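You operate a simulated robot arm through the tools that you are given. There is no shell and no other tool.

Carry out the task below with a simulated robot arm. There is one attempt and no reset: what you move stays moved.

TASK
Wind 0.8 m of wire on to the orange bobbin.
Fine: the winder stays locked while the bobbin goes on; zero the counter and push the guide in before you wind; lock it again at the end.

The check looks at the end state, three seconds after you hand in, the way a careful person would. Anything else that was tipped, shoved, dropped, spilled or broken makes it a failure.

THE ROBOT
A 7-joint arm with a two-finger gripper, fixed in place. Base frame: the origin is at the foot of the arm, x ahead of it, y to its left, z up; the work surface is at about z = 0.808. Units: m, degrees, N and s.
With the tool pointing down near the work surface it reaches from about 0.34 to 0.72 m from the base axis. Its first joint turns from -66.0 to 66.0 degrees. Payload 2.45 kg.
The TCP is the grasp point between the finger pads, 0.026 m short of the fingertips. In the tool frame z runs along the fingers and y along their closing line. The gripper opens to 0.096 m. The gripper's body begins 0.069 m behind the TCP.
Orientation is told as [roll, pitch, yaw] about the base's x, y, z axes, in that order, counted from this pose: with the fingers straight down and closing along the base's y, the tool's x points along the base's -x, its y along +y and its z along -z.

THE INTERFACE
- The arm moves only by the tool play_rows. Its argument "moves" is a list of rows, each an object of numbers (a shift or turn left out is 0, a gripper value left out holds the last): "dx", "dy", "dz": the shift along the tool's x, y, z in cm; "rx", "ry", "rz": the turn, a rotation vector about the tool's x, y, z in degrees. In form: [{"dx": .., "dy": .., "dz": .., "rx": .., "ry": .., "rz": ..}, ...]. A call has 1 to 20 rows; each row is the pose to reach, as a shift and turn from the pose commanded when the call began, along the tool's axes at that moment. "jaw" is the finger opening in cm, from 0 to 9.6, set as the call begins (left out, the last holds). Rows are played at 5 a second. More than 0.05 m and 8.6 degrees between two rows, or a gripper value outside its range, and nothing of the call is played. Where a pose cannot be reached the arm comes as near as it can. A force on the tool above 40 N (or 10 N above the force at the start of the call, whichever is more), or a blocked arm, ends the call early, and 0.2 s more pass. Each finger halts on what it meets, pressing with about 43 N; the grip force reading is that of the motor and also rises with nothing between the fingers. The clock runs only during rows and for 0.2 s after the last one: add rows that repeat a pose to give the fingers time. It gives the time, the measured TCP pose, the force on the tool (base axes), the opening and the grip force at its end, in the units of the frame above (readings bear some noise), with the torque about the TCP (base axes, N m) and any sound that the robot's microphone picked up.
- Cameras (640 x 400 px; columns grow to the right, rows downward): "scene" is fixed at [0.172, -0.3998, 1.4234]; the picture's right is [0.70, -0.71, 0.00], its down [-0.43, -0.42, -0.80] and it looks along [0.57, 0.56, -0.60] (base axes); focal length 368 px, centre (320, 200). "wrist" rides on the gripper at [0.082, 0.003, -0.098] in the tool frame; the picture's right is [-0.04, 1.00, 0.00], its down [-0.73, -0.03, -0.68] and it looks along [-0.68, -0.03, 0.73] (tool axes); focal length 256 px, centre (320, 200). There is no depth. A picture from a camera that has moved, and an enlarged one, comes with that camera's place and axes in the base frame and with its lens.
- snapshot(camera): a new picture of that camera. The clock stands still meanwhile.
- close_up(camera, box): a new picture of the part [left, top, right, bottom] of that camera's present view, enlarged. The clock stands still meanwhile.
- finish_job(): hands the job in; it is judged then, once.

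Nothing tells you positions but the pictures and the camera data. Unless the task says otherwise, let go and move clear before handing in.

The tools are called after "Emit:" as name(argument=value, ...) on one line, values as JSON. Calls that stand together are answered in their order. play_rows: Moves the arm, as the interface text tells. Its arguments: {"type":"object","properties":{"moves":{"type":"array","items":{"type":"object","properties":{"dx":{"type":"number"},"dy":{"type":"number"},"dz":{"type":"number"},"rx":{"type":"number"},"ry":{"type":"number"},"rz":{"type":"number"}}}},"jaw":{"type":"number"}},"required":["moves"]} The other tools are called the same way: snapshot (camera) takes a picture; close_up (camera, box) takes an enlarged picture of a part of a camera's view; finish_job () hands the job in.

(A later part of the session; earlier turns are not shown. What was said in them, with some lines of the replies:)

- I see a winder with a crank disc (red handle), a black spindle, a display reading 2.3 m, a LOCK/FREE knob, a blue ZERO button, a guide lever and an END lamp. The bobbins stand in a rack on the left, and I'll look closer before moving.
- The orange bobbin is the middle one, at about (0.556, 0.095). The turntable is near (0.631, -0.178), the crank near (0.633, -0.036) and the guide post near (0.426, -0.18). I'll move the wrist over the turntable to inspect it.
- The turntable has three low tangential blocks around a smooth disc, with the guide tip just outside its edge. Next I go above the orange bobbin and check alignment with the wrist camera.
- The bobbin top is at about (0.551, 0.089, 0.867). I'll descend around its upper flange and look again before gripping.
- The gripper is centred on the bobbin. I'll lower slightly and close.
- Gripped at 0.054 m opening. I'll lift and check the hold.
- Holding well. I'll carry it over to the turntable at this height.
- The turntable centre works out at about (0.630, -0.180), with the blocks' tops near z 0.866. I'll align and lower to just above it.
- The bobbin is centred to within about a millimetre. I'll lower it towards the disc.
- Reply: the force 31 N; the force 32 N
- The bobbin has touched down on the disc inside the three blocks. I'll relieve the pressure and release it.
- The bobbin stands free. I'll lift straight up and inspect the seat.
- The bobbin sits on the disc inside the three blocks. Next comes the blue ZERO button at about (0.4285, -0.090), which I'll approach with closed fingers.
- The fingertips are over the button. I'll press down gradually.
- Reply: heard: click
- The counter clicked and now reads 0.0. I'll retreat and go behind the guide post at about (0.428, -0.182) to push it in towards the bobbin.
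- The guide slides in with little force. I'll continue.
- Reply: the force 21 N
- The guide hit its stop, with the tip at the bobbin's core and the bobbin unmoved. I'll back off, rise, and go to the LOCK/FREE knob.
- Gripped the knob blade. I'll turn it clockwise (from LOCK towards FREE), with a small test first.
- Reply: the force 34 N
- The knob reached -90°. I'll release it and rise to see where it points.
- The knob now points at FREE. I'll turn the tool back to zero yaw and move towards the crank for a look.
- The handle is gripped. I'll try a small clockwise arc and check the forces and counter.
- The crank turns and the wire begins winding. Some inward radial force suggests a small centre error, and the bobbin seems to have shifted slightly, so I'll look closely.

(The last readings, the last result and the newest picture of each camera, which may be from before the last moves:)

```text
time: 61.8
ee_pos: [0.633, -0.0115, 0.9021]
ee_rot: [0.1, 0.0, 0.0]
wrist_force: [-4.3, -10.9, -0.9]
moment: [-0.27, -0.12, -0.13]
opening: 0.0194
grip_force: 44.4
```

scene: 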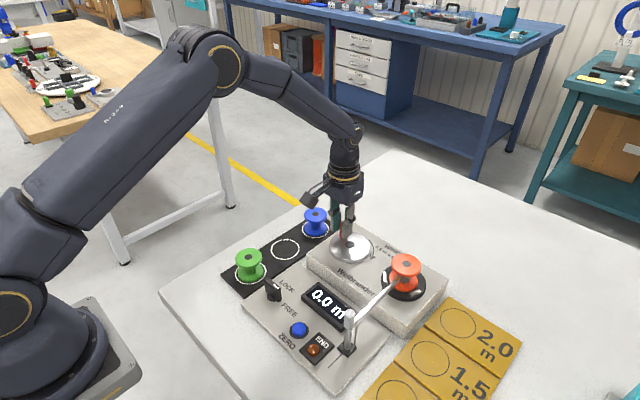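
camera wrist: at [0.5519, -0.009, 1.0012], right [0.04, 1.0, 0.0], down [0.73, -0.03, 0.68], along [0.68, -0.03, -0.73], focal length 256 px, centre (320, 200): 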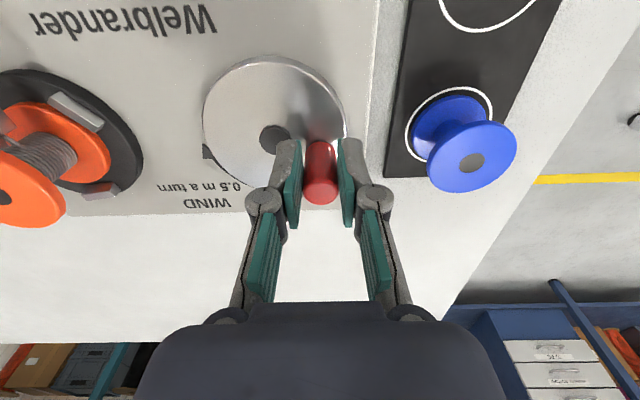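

Emit:
play_rows(moves=[{"dx": -0.27, "dy": -0.27}, {"dx": -0.62, "dy": -0.51}, {"dx": -0.93, "dy": -0.79}, {"dx": -1.2, "dy": -1.11}, {"dx": -1.42, "dy": -1.46}, {"dx": -1.59, "dy": -1.84}, {"dx": -1.59, "dy": -1.84}])

Emit:
play_rows(moves=[{"dz": 0}])

Emit:
close_up(camera="scene", box=[280, 190, 440, 290])

Emit:
close_up(camera="scene", box=[290, 270, 370, 320])

```text
time: 63.4
ee_pos: [0.6504, -0.0294, 0.9005]
ee_rot: [0.0, -0.1, 0.1]
wrist_force: [6.8, 3.3, -6.2]
moment: [0.11, 0.32, 0.04]
opening: 0.0194
grip_force: 44.9
```

```text
time: 63.8
ee_pos: [0.6503, -0.028, 0.9017]
ee_rot: [-0.1, -0.1, 0.0]
wrist_force: [9.1, 3.7, -6.6]
moment: [0.13, -0.19, 0.06]
opening: 0.0194
grip_force: 44.3
```

```text
4.00 times, centred on (360, 240) of scene
camera zoom: at [0.1724, -0.3997, 1.4234], right [0.7, -0.71, 0.0], down [-0.43, -0.42, -0.8], along [0.57, 0.56, -0.6], focal length 1471 px, centre (160, 40)
```

zoom: 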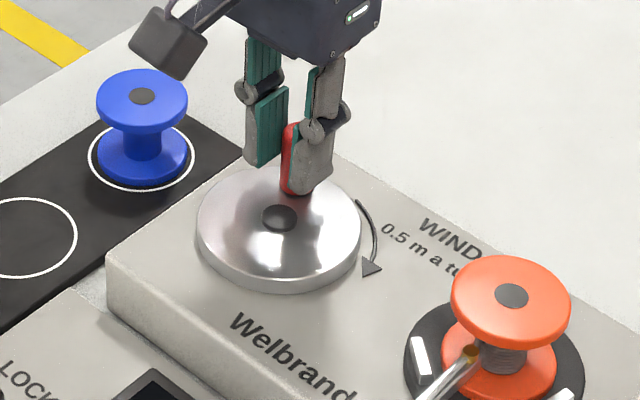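

```text
8.00 times, centred on (330, 295) of scene
camera zoom: at [0.1724, -0.3997, 1.4234], right [0.7, -0.71, 0.0], down [-0.43, -0.42, -0.8], along [0.57, 0.56, -0.6], focal length 2942 px, centre (240, -560)
```

zoom: 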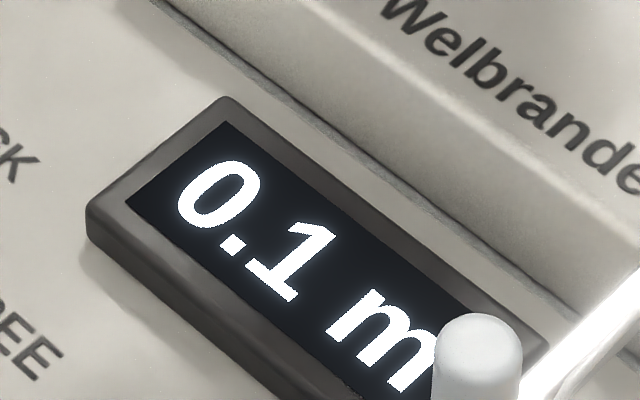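

The counter shows 0.1 m after about 70°, and the refined crank centre is near (0.622, -0.040) with radius 0.030. I'll continue the arc in stages.

Emit:
play_rows(moves=[{"dx": -0.22, "dy": -0.26}, {"dx": -0.29, "dy": -0.68}, {"dx": -0.31, "dy": -1.1}, {"dx": -0.26, "dy": -1.51}, {"dx": -0.16, "dy": -1.92}, {"dx": -0.01, "dy": -2.31}, {"dx": 0.2, "dy": -2.67}, {"dx": 0.46, "dy": -3.0}, {"dx": 0.76, "dy": -3.29}, {"dx": 0.76, "dy": -3.29}])

Emit:
play_rows(moves=[{"dz": 0}])

Emit:
close_up(camera="scene", box=[280, 190, 440, 290])

Emit:
close_up(camera="scene", box=[290, 270, 370, 320])

```text
time: 66.0
ee_pos: [0.6413, -0.0629, 0.9014]
ee_rot: [-0.1, 0.0, 0.0]
wrist_force: [-4.4, 6.3, 9.0]
moment: [0.1, 0.15, 0.09]
opening: 0.0195
grip_force: 44.3
```

```text
time: 66.4
ee_pos: [0.6415, -0.0627, 0.9023]
ee_rot: [0.0, -0.1, 0.0]
wrist_force: [-5.1, 6.2, 9.6]
moment: [0.17, -0.12, 0.08]
opening: 0.0193
grip_force: 44.6
```

```text
4.00 times, centred on (360, 240) of scene
camera zoom: at [0.1717, -0.3996, 1.4235], right [0.7, -0.71, 0.0], down [-0.43, -0.42, -0.8], along [0.57, 0.56, -0.6], focal length 1471 px, centre (160, 40)
```

zoom: 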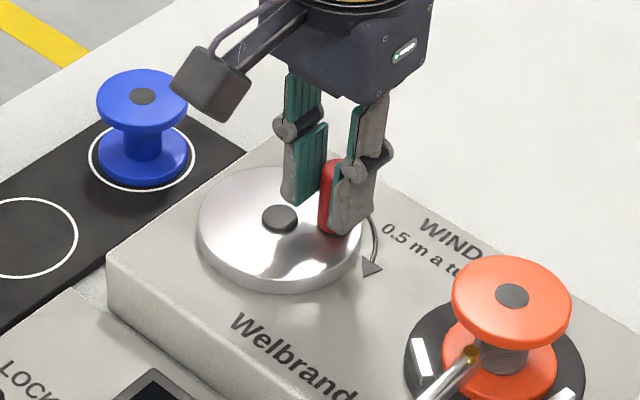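

```text
8.00 times, centred on (330, 295) of scene
camera zoom: at [0.1717, -0.3996, 1.4235], right [0.7, -0.71, 0.0], down [-0.43, -0.42, -0.8], along [0.57, 0.56, -0.6], focal length 2942 px, centre (240, -560)
```

zoom: 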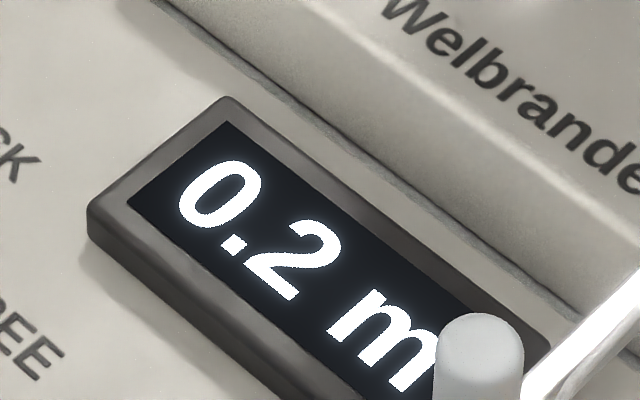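

Emit:
play_rows(moves=[{"dx": 0.39, "dy": -0.15}, {"dx": 0.76, "dy": -0.34}, {"dx": 1.14, "dy": -0.49}, {"dx": 1.55, "dy": -0.57}, {"dx": 1.96, "dy": -0.6}, {"dx": 2.37, "dy": -0.57}, {"dx": 2.78, "dy": -0.49}, {"dx": 3.16, "dy": -0.34}, {"dx": 3.53, "dy": -0.15}, {"dx": 3.86, "dy": 0.09}, {"dx": 3.86, "dy": 0.09}])

Emit:
play_rows(moves=[{"dz": 0}])

Emit:
close_up(camera="scene", box=[280, 190, 440, 290])

Emit:
close_up(camera="scene", box=[290, 270, 370, 320])

```text
time: 68.8
ee_pos: [0.6035, -0.0628, 0.9025]
ee_rot: [0.0, 0.0, -0.1]
wrist_force: [-2.2, -2.8, -4.6]
moment: [-0.05, 1.17, -0.04]
opening: 0.0195
grip_force: 44.2
```

```text
time: 69.2
ee_pos: [0.6035, -0.0624, 0.9015]
ee_rot: [0.1, 0.0, 0.0]
wrist_force: [-4.7, -3.9, -4.1]
moment: [-0.12, 0.86, -0.06]
opening: 0.0194
grip_force: 44.2
```

```text
4.00 times, centred on (360, 240) of scene
camera zoom: at [0.172, -0.3999, 1.4234], right [0.7, -0.71, 0.0], down [-0.43, -0.42, -0.8], along [0.57, 0.56, -0.6], focal length 1471 px, centre (160, 40)
```

zoom: 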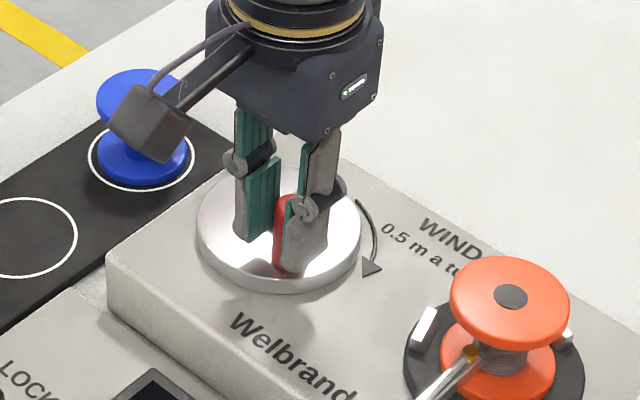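

```text
8.00 times, centred on (330, 295) of scene
camera zoom: at [0.172, -0.3999, 1.4234], right [0.7, -0.71, 0.0], down [-0.43, -0.42, -0.8], along [0.57, 0.56, -0.6], focal length 2942 px, centre (240, -560)
```

zoom: 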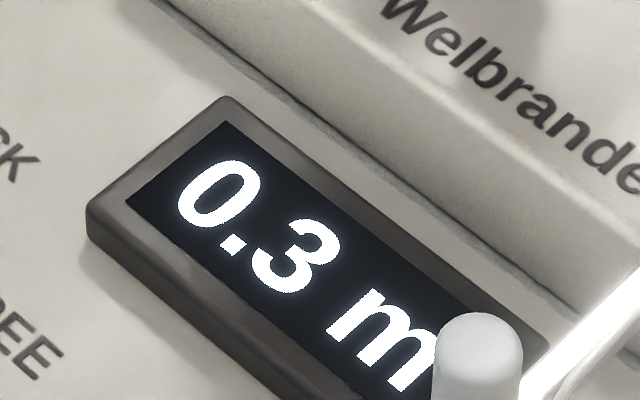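

The counter reads 0.3 m as expected and forces are low. I'll continue to complete the first turn.

Emit:
play_rows(moves=[{"dx": 0.33, "dy": 0.25}, {"dx": 0.59, "dy": 0.58}, {"dx": 0.8, "dy": 0.94}, {"dx": 0.95, "dy": 1.33}, {"dx": 1.05, "dy": 1.73}, {"dx": 1.1, "dy": 2.15}, {"dx": 1.08, "dy": 2.56}, {"dx": 1.01, "dy": 2.97}, {"dx": 0.88, "dy": 3.37}, {"dx": 0.7, "dy": 3.75}, {"dx": 0.47, "dy": 4.09}, {"dx": 0.19, "dy": 4.4}, {"dx": -0.13, "dy": 4.67}, {"dx": -0.49, "dy": 4.89}, {"dx": -0.87, "dy": 5.06}, {"dx": -1.27, "dy": 5.17}, {"dx": -1.68, "dy": 5.23}, {"dx": -1.89, "dy": 5.24}, {"dx": -1.89, "dy": 5.24}])

Emit:
play_rows(moves=[{"dz": 0}])

Emit:
close_up(camera="scene", box=[280, 190, 440, 290])

Emit:
close_up(camera="scene", box=[290, 270, 370, 320])

```text
time: 73.2
ee_pos: [0.6217, -0.0095, 0.9015]
ee_rot: [0.0, 0.0, 0.0]
wrist_force: [0.0, 7.7, 4.7]
moment: [0.16, -0.62, 0.09]
opening: 0.0192
grip_force: 44.5
```

```text
time: 73.6
ee_pos: [0.6204, -0.0108, 0.9022]
ee_rot: [0.0, 0.1, 0.0]
wrist_force: [-0.8, 6.8, 2.2]
moment: [0.17, -0.46, 0.07]
opening: 0.0194
grip_force: 44.3
```

```text
4.00 times, centred on (360, 240) of scene
camera zoom: at [0.172, -0.3996, 1.4235], right [0.7, -0.71, 0.0], down [-0.43, -0.42, -0.8], along [0.57, 0.56, -0.6], focal length 1471 px, centre (160, 40)
```

zoom: 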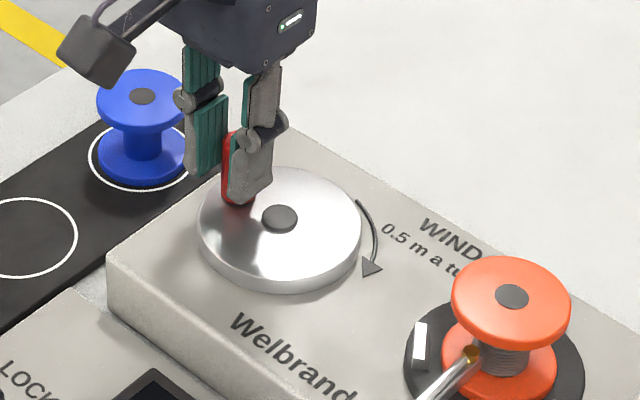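

```text
8.00 times, centred on (330, 295) of scene
camera zoom: at [0.172, -0.3996, 1.4235], right [0.7, -0.71, 0.0], down [-0.43, -0.42, -0.8], along [0.57, 0.56, -0.6], focal length 2942 px, centre (240, -560)
```

zoom: 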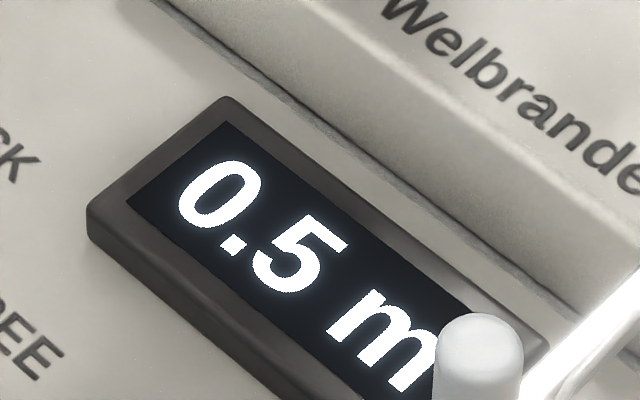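

Exactly one turn gives 0.5 m. Another 216° is needed, and I'll do the first 144° now.

Emit:
play_rows(moves=[{"dx": -0.42, "dy": 0.02}, {"dx": -0.84, "dy": -0.07}, {"dx": -1.24, "dy": -0.21}, {"dx": -1.61, "dy": -0.41}, {"dx": -1.95, "dy": -0.66}, {"dx": -2.26, "dy": -0.96}, {"dx": -2.52, "dy": -1.29}, {"dx": -2.73, "dy": -1.66}, {"dx": -2.89, "dy": -2.05}, {"dx": -2.99, "dy": -2.46}, {"dx": -3.04, "dy": -2.88}, {"dx": -3.02, "dy": -3.31}, {"dx": -2.95, "dy": -3.73}, {"dx": -2.82, "dy": -4.13}, {"dx": -2.63, "dy": -4.51}, {"dx": -2.4, "dy": -4.86}, {"dx": -2.11, "dy": -5.18}, {"dx": -1.79, "dy": -5.45}, {"dx": -1.79, "dy": -5.45}])

Emit:
play_rows(moves=[{"dz": 0}])

Emit:
close_up(camera="scene", box=[280, 190, 440, 290])

Emit:
close_up(camera="scene", box=[290, 270, 370, 320])

```text
time: 77.6
ee_pos: [0.6389, -0.0649, 0.9032]
ee_rot: [0.0, 0.1, 0.0]
wrist_force: [-2.0, 2.8, -2.9]
moment: [0.07, 0.98, 0.04]
opening: 0.0193
grip_force: 44.1
```

```text
time: 78.0
ee_pos: [0.6385, -0.0653, 0.9019]
ee_rot: [0.0, 0.1, 0.0]
wrist_force: [-2.6, 3.0, -2.8]
moment: [0.03, 0.62, -0.01]
opening: 0.0193
grip_force: 44.9
```

```text
4.00 times, centred on (360, 240) of scene
camera zoom: at [0.172, -0.3997, 1.4234], right [0.7, -0.71, 0.0], down [-0.43, -0.42, -0.8], along [0.57, 0.56, -0.6], focal length 1471 px, centre (160, 40)
```

zoom: 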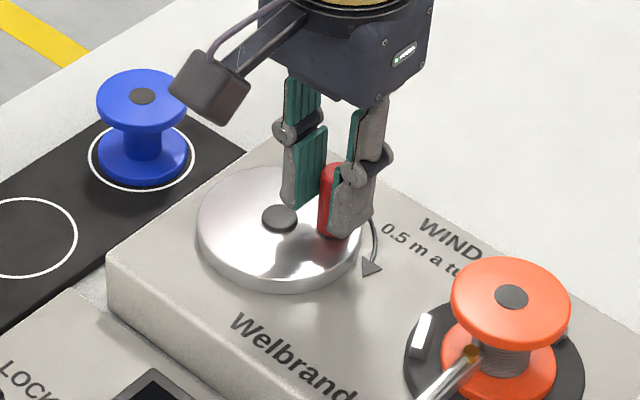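

```text
8.00 times, centred on (330, 295) of scene
camera zoom: at [0.172, -0.3997, 1.4234], right [0.7, -0.71, 0.0], down [-0.43, -0.42, -0.8], along [0.57, 0.56, -0.6], focal length 2942 px, centre (240, -560)
```

zoom: 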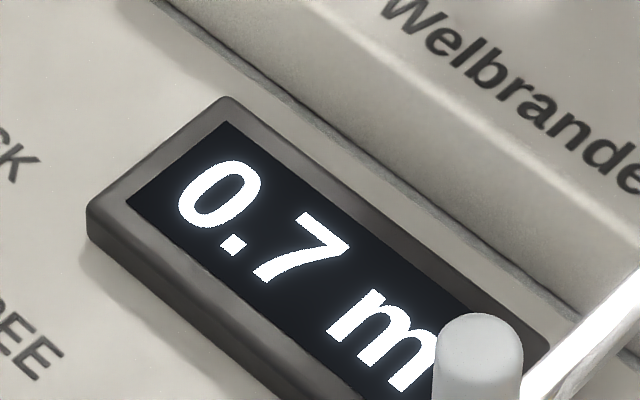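

Emit:
play_rows(moves=[{"dx": 0.38, "dy": -0.19}, {"dx": 0.76, "dy": -0.36}, {"dx": 1.17, "dy": -0.47}, {"dx": 1.58, "dy": -0.53}, {"dx": 2.0, "dy": -0.53}, {"dx": 2.41, "dy": -0.47}, {"dx": 2.82, "dy": -0.36}, {"dx": 3.2, "dy": -0.19}, {"dx": 3.47, "dy": -0.03}, {"dx": 3.55, "dy": 0.03}, {"dx": 3.55, "dy": 0.03}, {"dx": 3.55, "dy": 0.03}])

Emit:
play_rows(moves=[{"dz": 0}])

Emit:
close_up(camera="scene", box=[280, 190, 440, 290])

Emit:
close_up(camera="scene", box=[290, 270, 370, 320])

```text
time: 80.6
ee_pos: [0.6043, -0.0638, 0.9024]
ee_rot: [0.1, -0.1, 0.1]
wrist_force: [1.0, 1.7, 4.9]
moment: [0.08, -0.31, 0.02]
opening: 0.0197
grip_force: 44.3
```

```text
time: 81.0
ee_pos: [0.6045, -0.0639, 0.9013]
ee_rot: [0.0, -0.2, 0.0]
wrist_force: [2.2, 3.9, 6.4]
moment: [0.08, -0.17, 0.05]
opening: 0.0194
grip_force: 44.7
```

```text
4.00 times, centred on (360, 240) of scene
camera zoom: at [0.1719, -0.3997, 1.4234], right [0.7, -0.71, 0.0], down [-0.43, -0.42, -0.8], along [0.57, 0.56, -0.6], focal length 1471 px, centre (160, 40)
```

zoom: 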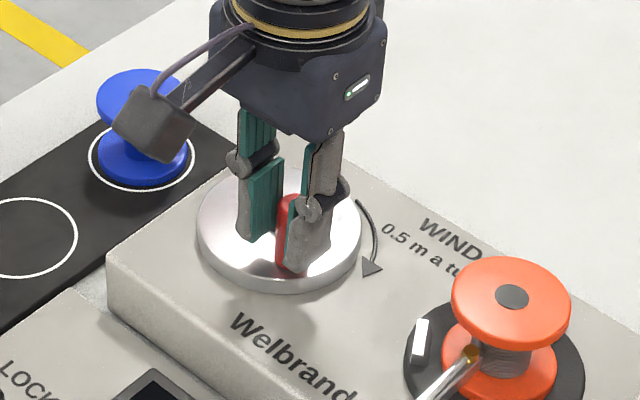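

```text
8.00 times, centred on (330, 295) of scene
camera zoom: at [0.1719, -0.3997, 1.4234], right [0.7, -0.71, 0.0], down [-0.43, -0.42, -0.8], along [0.57, 0.56, -0.6], focal length 2942 px, centre (240, -560)
```

zoom: 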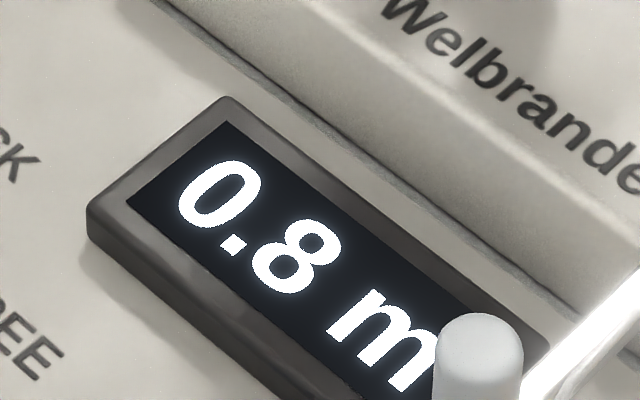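

The counter shows 0.8 m. I'll release the handle and lift straight off.

Emit:
play_rows(moves=[{"dz": 0}, {"dz": 0}, {"dz": 0}], jaw=3.2)

Emit:
play_rows(moves=[{"dz": -1}, {"dz": -3}, {"dz": -6}, {"dz": -9}, {"dz": -12}, {"dz": -12}])

Emit:
snapshot(camera="scene")

Emit:
close_up(camera="scene", box=[280, 190, 440, 290])

Emit:
close_up(camera="scene", box=[290, 270, 370, 320])

```text
time: 81.8
ee_pos: [0.605, -0.0658, 0.902]
ee_rot: [0.0, -0.1, 0.1]
wrist_force: [-0.1, 0.6, 0.0]
moment: [0.01, 0.02, 0.02]
opening: 0.0318
grip_force: 0.0
```

```text
time: 83.2
ee_pos: [0.6019, -0.066, 1.0231]
ee_rot: [0.0, -0.1, 0.0]
wrist_force: [0.3, -1.1, 0.2]
moment: [0.01, 0.01, -0.01]
opening: 0.032
grip_force: 0.0
```

```text
taken
```

scene: 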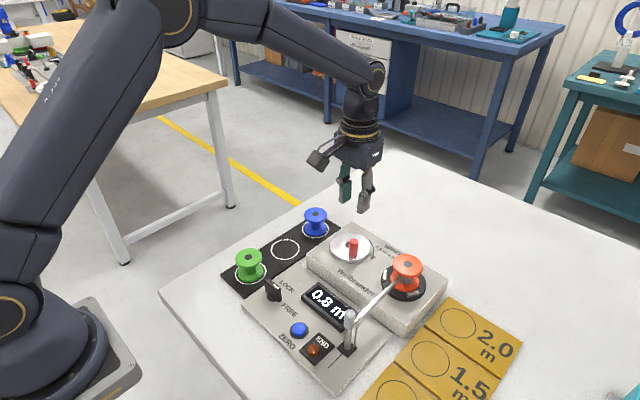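

```text
4.00 times, centred on (360, 240) of scene
camera zoom: at [0.172, -0.3998, 1.4234], right [0.7, -0.71, 0.0], down [-0.43, -0.42, -0.8], along [0.57, 0.56, -0.6], focal length 1471 px, centre (160, 40)
```

zoom: 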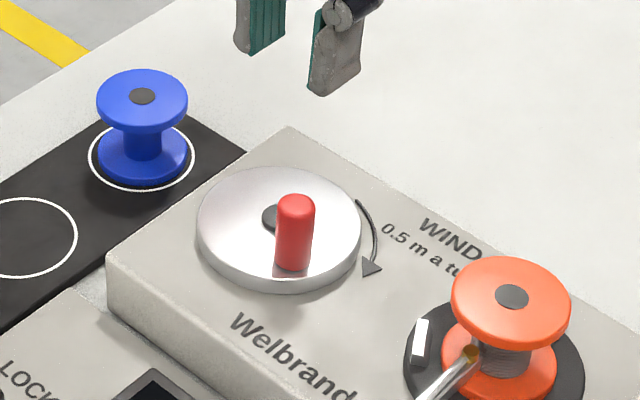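

```text
8.00 times, centred on (330, 295) of scene
camera zoom: at [0.172, -0.3998, 1.4234], right [0.7, -0.71, 0.0], down [-0.43, -0.42, -0.8], along [0.57, 0.56, -0.6], focal length 2942 px, centre (240, -560)
```

zoom: 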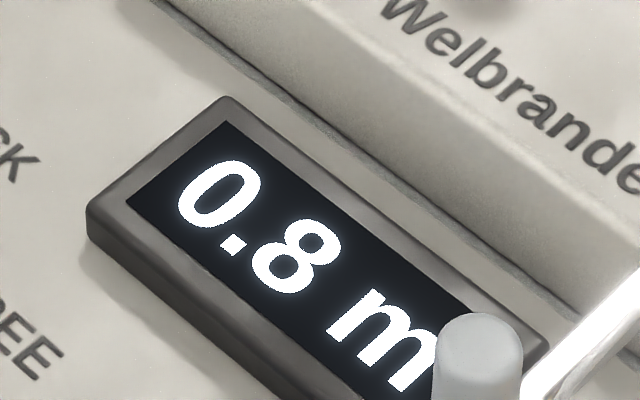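

0.8 m holds after release. Now back to the knob: rotate the tool to -90° yaw while travelling high, then descend over it.

Emit:
play_rows(moves=[{"dx": 1.5, "dy": 0.6, "rz": 8}, {"dx": 3, "dy": 1.3, "rz": 16}, {"dx": 4.5, "dy": 2, "rz": 24}, {"dx": 6, "dy": 2.7, "rz": 32}, {"dx": 7.5, "dy": 3.4, "rz": 40}, {"dx": 9, "dy": 4.1, "rz": 48}, {"dx": 10.5, "dy": 4.8, "rz": 56}, {"dx": 12, "dy": 5.4, "rz": 64}, {"dx": 13.5, "dy": 6.1, "rz": 72}, {"dx": 15, "dy": 6.7, "rz": 80}, {"dx": 15.5, "dy": 6.9, "rz": 88}, {"dx": 15.5, "dy": 6.9, "rz": 90}, {"dx": 15.5, "dy": 6.9, "rz": 90, "dz": 4}, {"dx": 15.5, "dy": 6.9, "rz": 90, "dz": 8}, {"dx": 15.5, "dy": 6.9, "rz": 90, "dz": 12}, {"dx": 15.5, "dy": 6.9, "rz": 90, "dz": 13.5}, {"dx": 15.5, "dy": 6.9, "rz": 90, "dz": 13.5}], jaw=4)

Emit:
close_up(camera="wrist", box=[200, 50, 440, 200])

Emit:
close_up(camera="scene", box=[220, 230, 348, 310])

```text
time: 86.8
ee_pos: [0.4489, 0.0072, 0.8855]
ee_rot: [0.0, 0.0, -90.0]
wrist_force: [0.3, 0.2, 0.1]
moment: [0.0, -0.01, 0.02]
opening: 0.04
grip_force: 0.0
```

```text
2.67 times, centred on (320, 125) of wrist
camera zoom: at [0.4525, 0.0876, 0.9841], right [1.0, -0.04, 0.0], down [-0.03, -0.73, 0.68], along [-0.03, -0.68, -0.73], focal length 683 px, centre (320, 400)
```

zoom: 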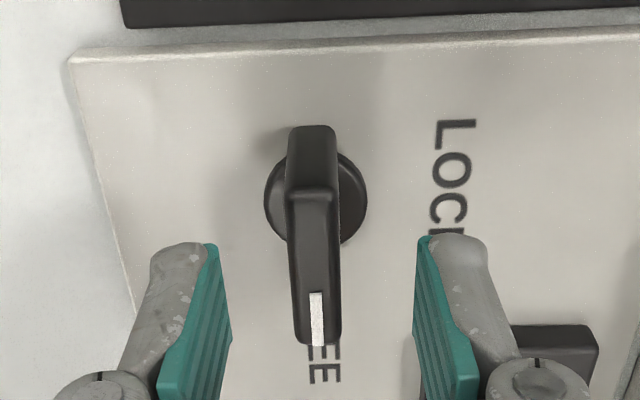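

```text
5.00 times, centred on (284, 270) of scene
camera zoom: at [0.172, -0.3998, 1.4234], right [0.7, -0.71, 0.0], down [-0.43, -0.42, -0.8], along [0.57, 0.56, -0.6], focal length 1838 px, centre (500, -150)
```

zoom: 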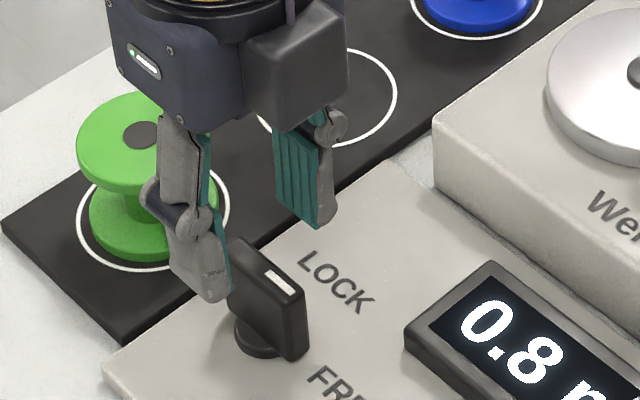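

Emit:
play_rows(moves=[{"dx": -0.35, "dy": -0.12, "dz": 1}, {"dx": -0.35, "dy": -0.12, "dz": 2}, {"dx": -0.35, "dy": -0.12, "dz": 3}, {"dx": -0.35, "dy": -0.12, "dz": 3.55}, {"dx": -0.35, "dy": -0.12, "dz": 3.55}])

Emit:
close_up(camera="wrist", box=[200, 80, 440, 230])

```text
time: 88.0
ee_pos: [0.4486, 0.0007, 0.8508]
ee_rot: [0.0, 0.0, -90.0]
wrist_force: [-0.4, 0.3, 0.8]
moment: [0.0, 0.02, -0.02]
opening: 0.0398
grip_force: 0.1
```

```text
2.67 times, centred on (320, 155) of wrist
camera zoom: at [0.4518, 0.0817, 0.9487], right [1.0, -0.04, 0.0], down [-0.03, -0.73, 0.68], along [-0.03, -0.68, -0.73], focal length 683 px, centre (320, 320)
```

zoom: 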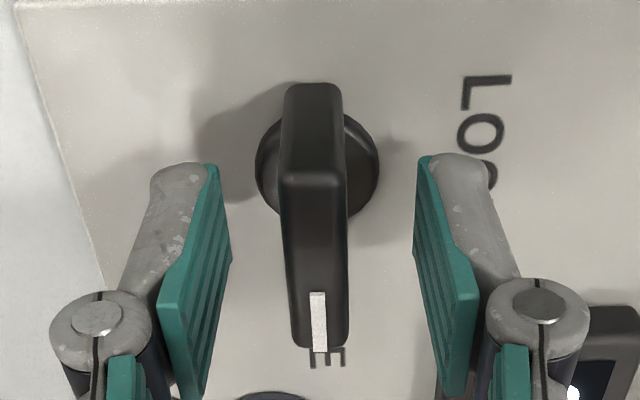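

Emit:
play_rows(moves=[{"dx": 0.25, "dy": -0.08}, {"dx": 0.25, "dy": -0.08}])

Emit:
play_rows(moves=[{"dz": 0}, {"dz": 0}, {"dz": 0}, {"dz": 0}, {"dz": 0}], jaw=0.8)

Emit:
close_up(camera="wrist", box=[200, 80, 440, 230])

```text
time: 88.6
ee_pos: [0.4472, 0.0022, 0.8513]
ee_rot: [0.0, 0.0, -90.0]
wrist_force: [-0.2, 0.6, 0.5]
moment: [-0.04, -0.01, 0.0]
opening: 0.0399
grip_force: 0.0
```

```text
time: 89.8
ee_pos: [0.4472, 0.0025, 0.851]
ee_rot: [0.0, 0.0, -90.1]
wrist_force: [8.5, 2.0, -3.8]
moment: [-0.08, -0.21, 0.01]
opening: 0.0121
grip_force: 38.3
```

```text
2.67 times, centred on (320, 155) of wrist
camera zoom: at [0.4509, 0.084, 0.95], right [1.0, -0.04, 0.0], down [-0.03, -0.73, 0.68], along [-0.03, -0.68, -0.73], focal length 683 px, centre (320, 320)
```

zoom: 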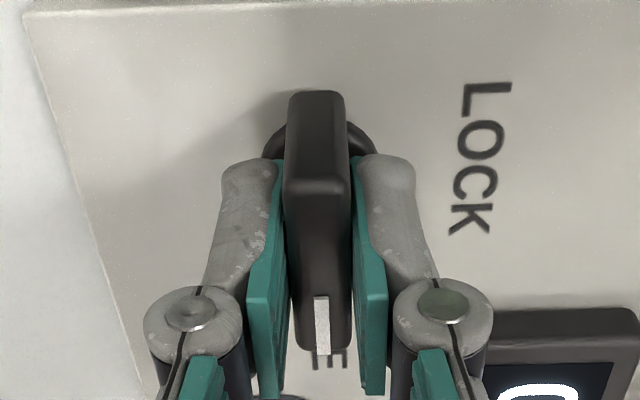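

Emit:
play_rows(moves=[{"dy": 0.08, "rz": -7}, {"dy": 0.08, "rz": -14}, {"dy": 0.08, "rz": -21}, {"dy": 0.08, "rz": -28}, {"dy": 0.08, "rz": -35}, {"dy": 0.08, "rz": -42}])

Emit:
close_up(camera="scene", box=[220, 230, 348, 310])

```text
time: 91.2
ee_pos: [0.4476, 0.0022, 0.8506]
ee_rot: [-0.2, 0.0, -48.0]
wrist_force: [4.3, -6.3, -19.8]
moment: [-0.77, -0.69, -0.01]
opening: 0.012
grip_force: 38.4
```

```text
5.00 times, centred on (284, 270) of scene
camera zoom: at [0.1724, -0.3999, 1.4233], right [0.7, -0.71, 0.0], down [-0.43, -0.42, -0.8], along [0.57, 0.56, -0.6], focal length 1838 px, centre (500, -150)
```

zoom: 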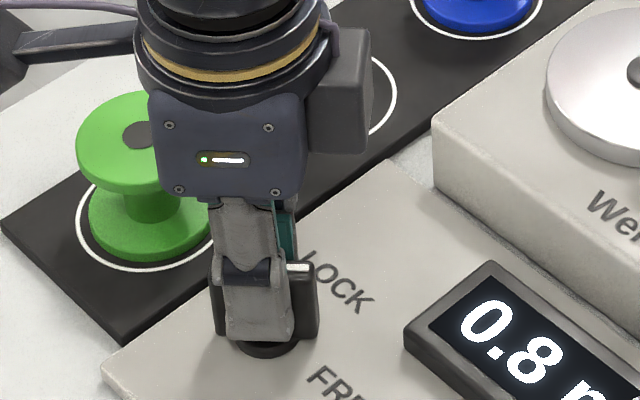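

Emit:
play_rows(moves=[{"dz": 0.1, "rz": -7}, {"dz": 0.1, "rz": -14}, {"dz": 0.1, "rz": -21}, {"dz": 0.1, "rz": -28}, {"dz": 0.1, "rz": -35}, {"dz": 0.1, "rz": -42}, {"dz": 0.1, "rz": -48}, {"dz": 0.1, "rz": -48}])

Emit:
close_up(camera="scene", box=[220, 230, 348, 310])

Emit:
close_up(camera="wrist", box=[200, 80, 440, 230])

```text
time: 93.0
ee_pos: [0.4473, 0.0021, 0.8526]
ee_rot: [-0.1, 0.1, 0.0]
wrist_force: [-8.5, -21.0, 8.3]
moment: [-0.48, -0.9, 0.03]
opening: 0.0122
grip_force: 39.2
```

```text
5.00 times, centred on (284, 270) of scene
camera zoom: at [0.1717, -0.4002, 1.4233], right [0.7, -0.71, 0.0], down [-0.43, -0.42, -0.8], along [0.57, 0.56, -0.6], focal length 1838 px, centre (500, -150)
```

zoom: 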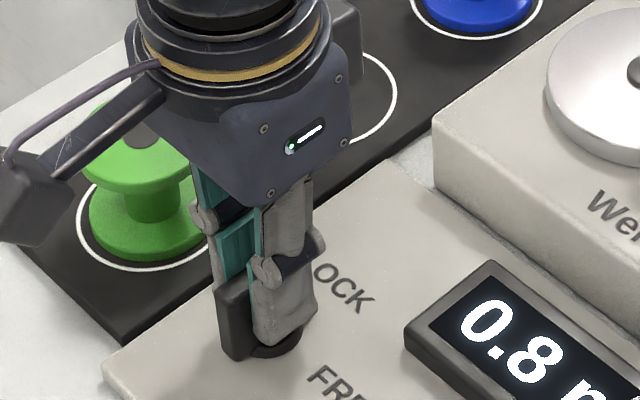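

```text
2.67 times, centred on (320, 155) of wrist
camera zoom: at [0.3664, 0.0058, 0.9502], right [0.04, 1.0, 0.0], down [0.73, -0.03, 0.68], along [0.68, -0.03, -0.73], focal length 683 px, centre (320, 320)
```

zoom: 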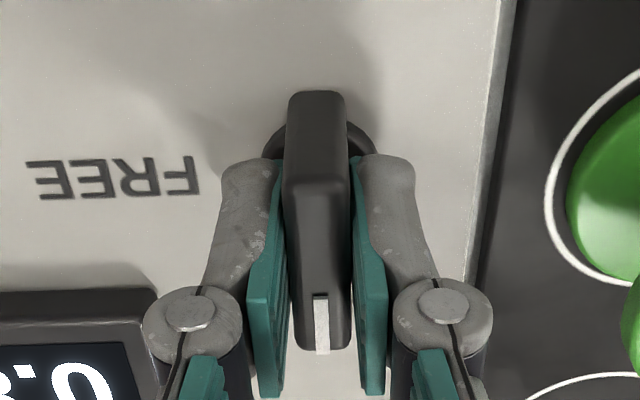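

The knob is back at LOCK. I'll release it, lift clear and inspect everything.

Emit:
play_rows(moves=[{"dz": 0}, {"dz": 0}, {"dz": 0}, {"dz": 0}], jaw=4)

Emit:
play_rows(moves=[{"dz": -1}, {"dz": -3}, {"dz": -6}, {"dz": -10}, {"dz": -14}, {"dz": -18}, {"dz": -20}, {"dz": -20}])

Emit:
snapshot(camera="scene")

Emit:
close_up(camera="scene", box=[220, 230, 348, 310])

Emit:
close_up(camera="scene", box=[310, 230, 450, 330])

Emit:
snapshot(camera="wrist")

```text
time: 94.0
ee_pos: [0.4485, 0.0042, 0.8515]
ee_rot: [-0.1, 0.0, 0.0]
wrist_force: [0.0, -0.4, -0.4]
moment: [-0.02, -0.01, 0.0]
opening: 0.04
grip_force: 0.0
```

```text
time: 95.8
ee_pos: [0.4473, 0.0038, 1.0505]
ee_rot: [0.0, 0.0, -0.1]
wrist_force: [0.2, 0.5, -0.5]
moment: [0.02, -0.01, 0.02]
opening: 0.0403
grip_force: 0.2
```

```text
taken
```

scene: 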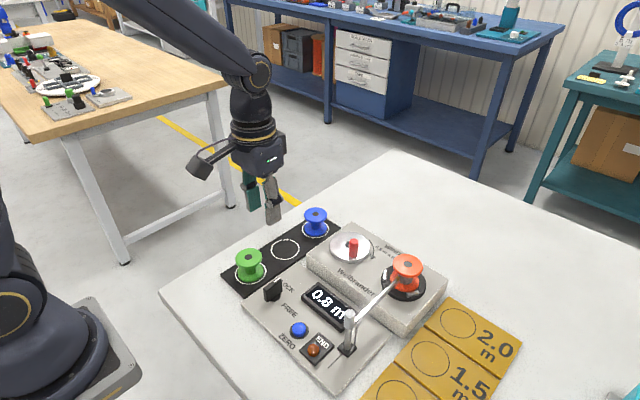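

```text
5.00 times, centred on (284, 270) of scene
camera zoom: at [0.172, -0.3998, 1.4234], right [0.7, -0.71, 0.0], down [-0.43, -0.42, -0.8], along [0.57, 0.56, -0.6], focal length 1838 px, centre (500, -150)
```

zoom: 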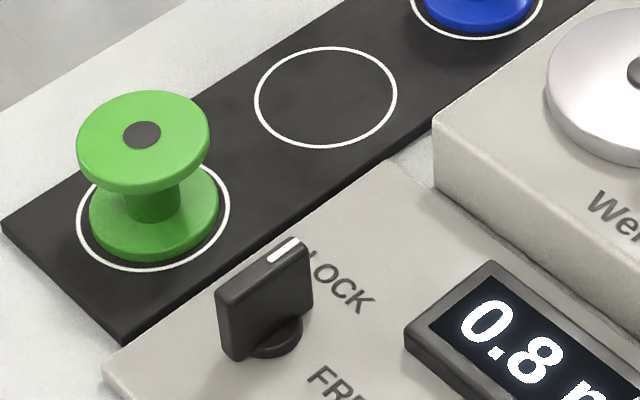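

```text
4.00 times, centred on (380, 280) of scene
camera zoom: at [0.172, -0.3998, 1.4234], right [0.7, -0.71, 0.0], down [-0.43, -0.42, -0.8], along [0.57, 0.56, -0.6], focal length 1471 px, centre (80, -120)
```

zoom: 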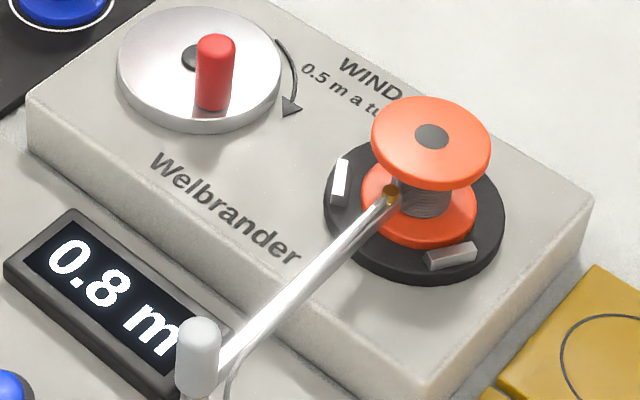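

```text
taken
camera wrist: at [0.3658, 0.0055, 1.1496], right [0.04, 1.0, 0.0], down [0.73, -0.03, 0.68], along [0.68, -0.03, -0.73], focal length 256 px, centre (320, 200)
```

wrist: 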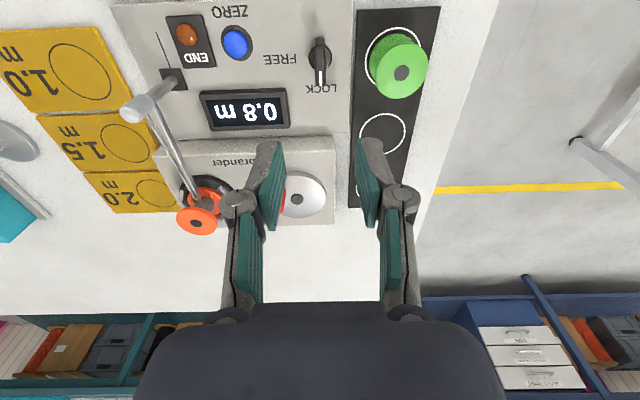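

All steps are done:
- The orange bobbin is on the spindle with the guide in.
- The counter shows 0.8 m.
- The knob is back at LOCK.
- The other bobbins are undisturbed.

The gripper is clear, so I'm handing in.

Emit:
finish_job()

```text
The job is handed in.
```

I wound 0.8 m of wire on to the orange bobbin, and the job is handed in. No verdict has come back.

- **Bobbin:** it went on to the turntable, inside the three blocks, while the winder was locked. It is still there.
- **Counter and guide:** I zeroed the counter (click heard, display at 0.0 m). I then pushed the guide in to its stop before unlocking or winding.
- **Winding:** 1.6 clockwise turns of the crank brought the counter to 0.8 m. It still read 0.8 m after I let go of the handle.
- **Lock:** the knob is back at LOCK, and the gripper is open and clear.

The bobbin appeared to move by about 2 mm when the crank first turned. It stayed upright inside the blocks and wound normally. In the final pictures the green and blue bobbins and everything else around the winder look undisturbed.
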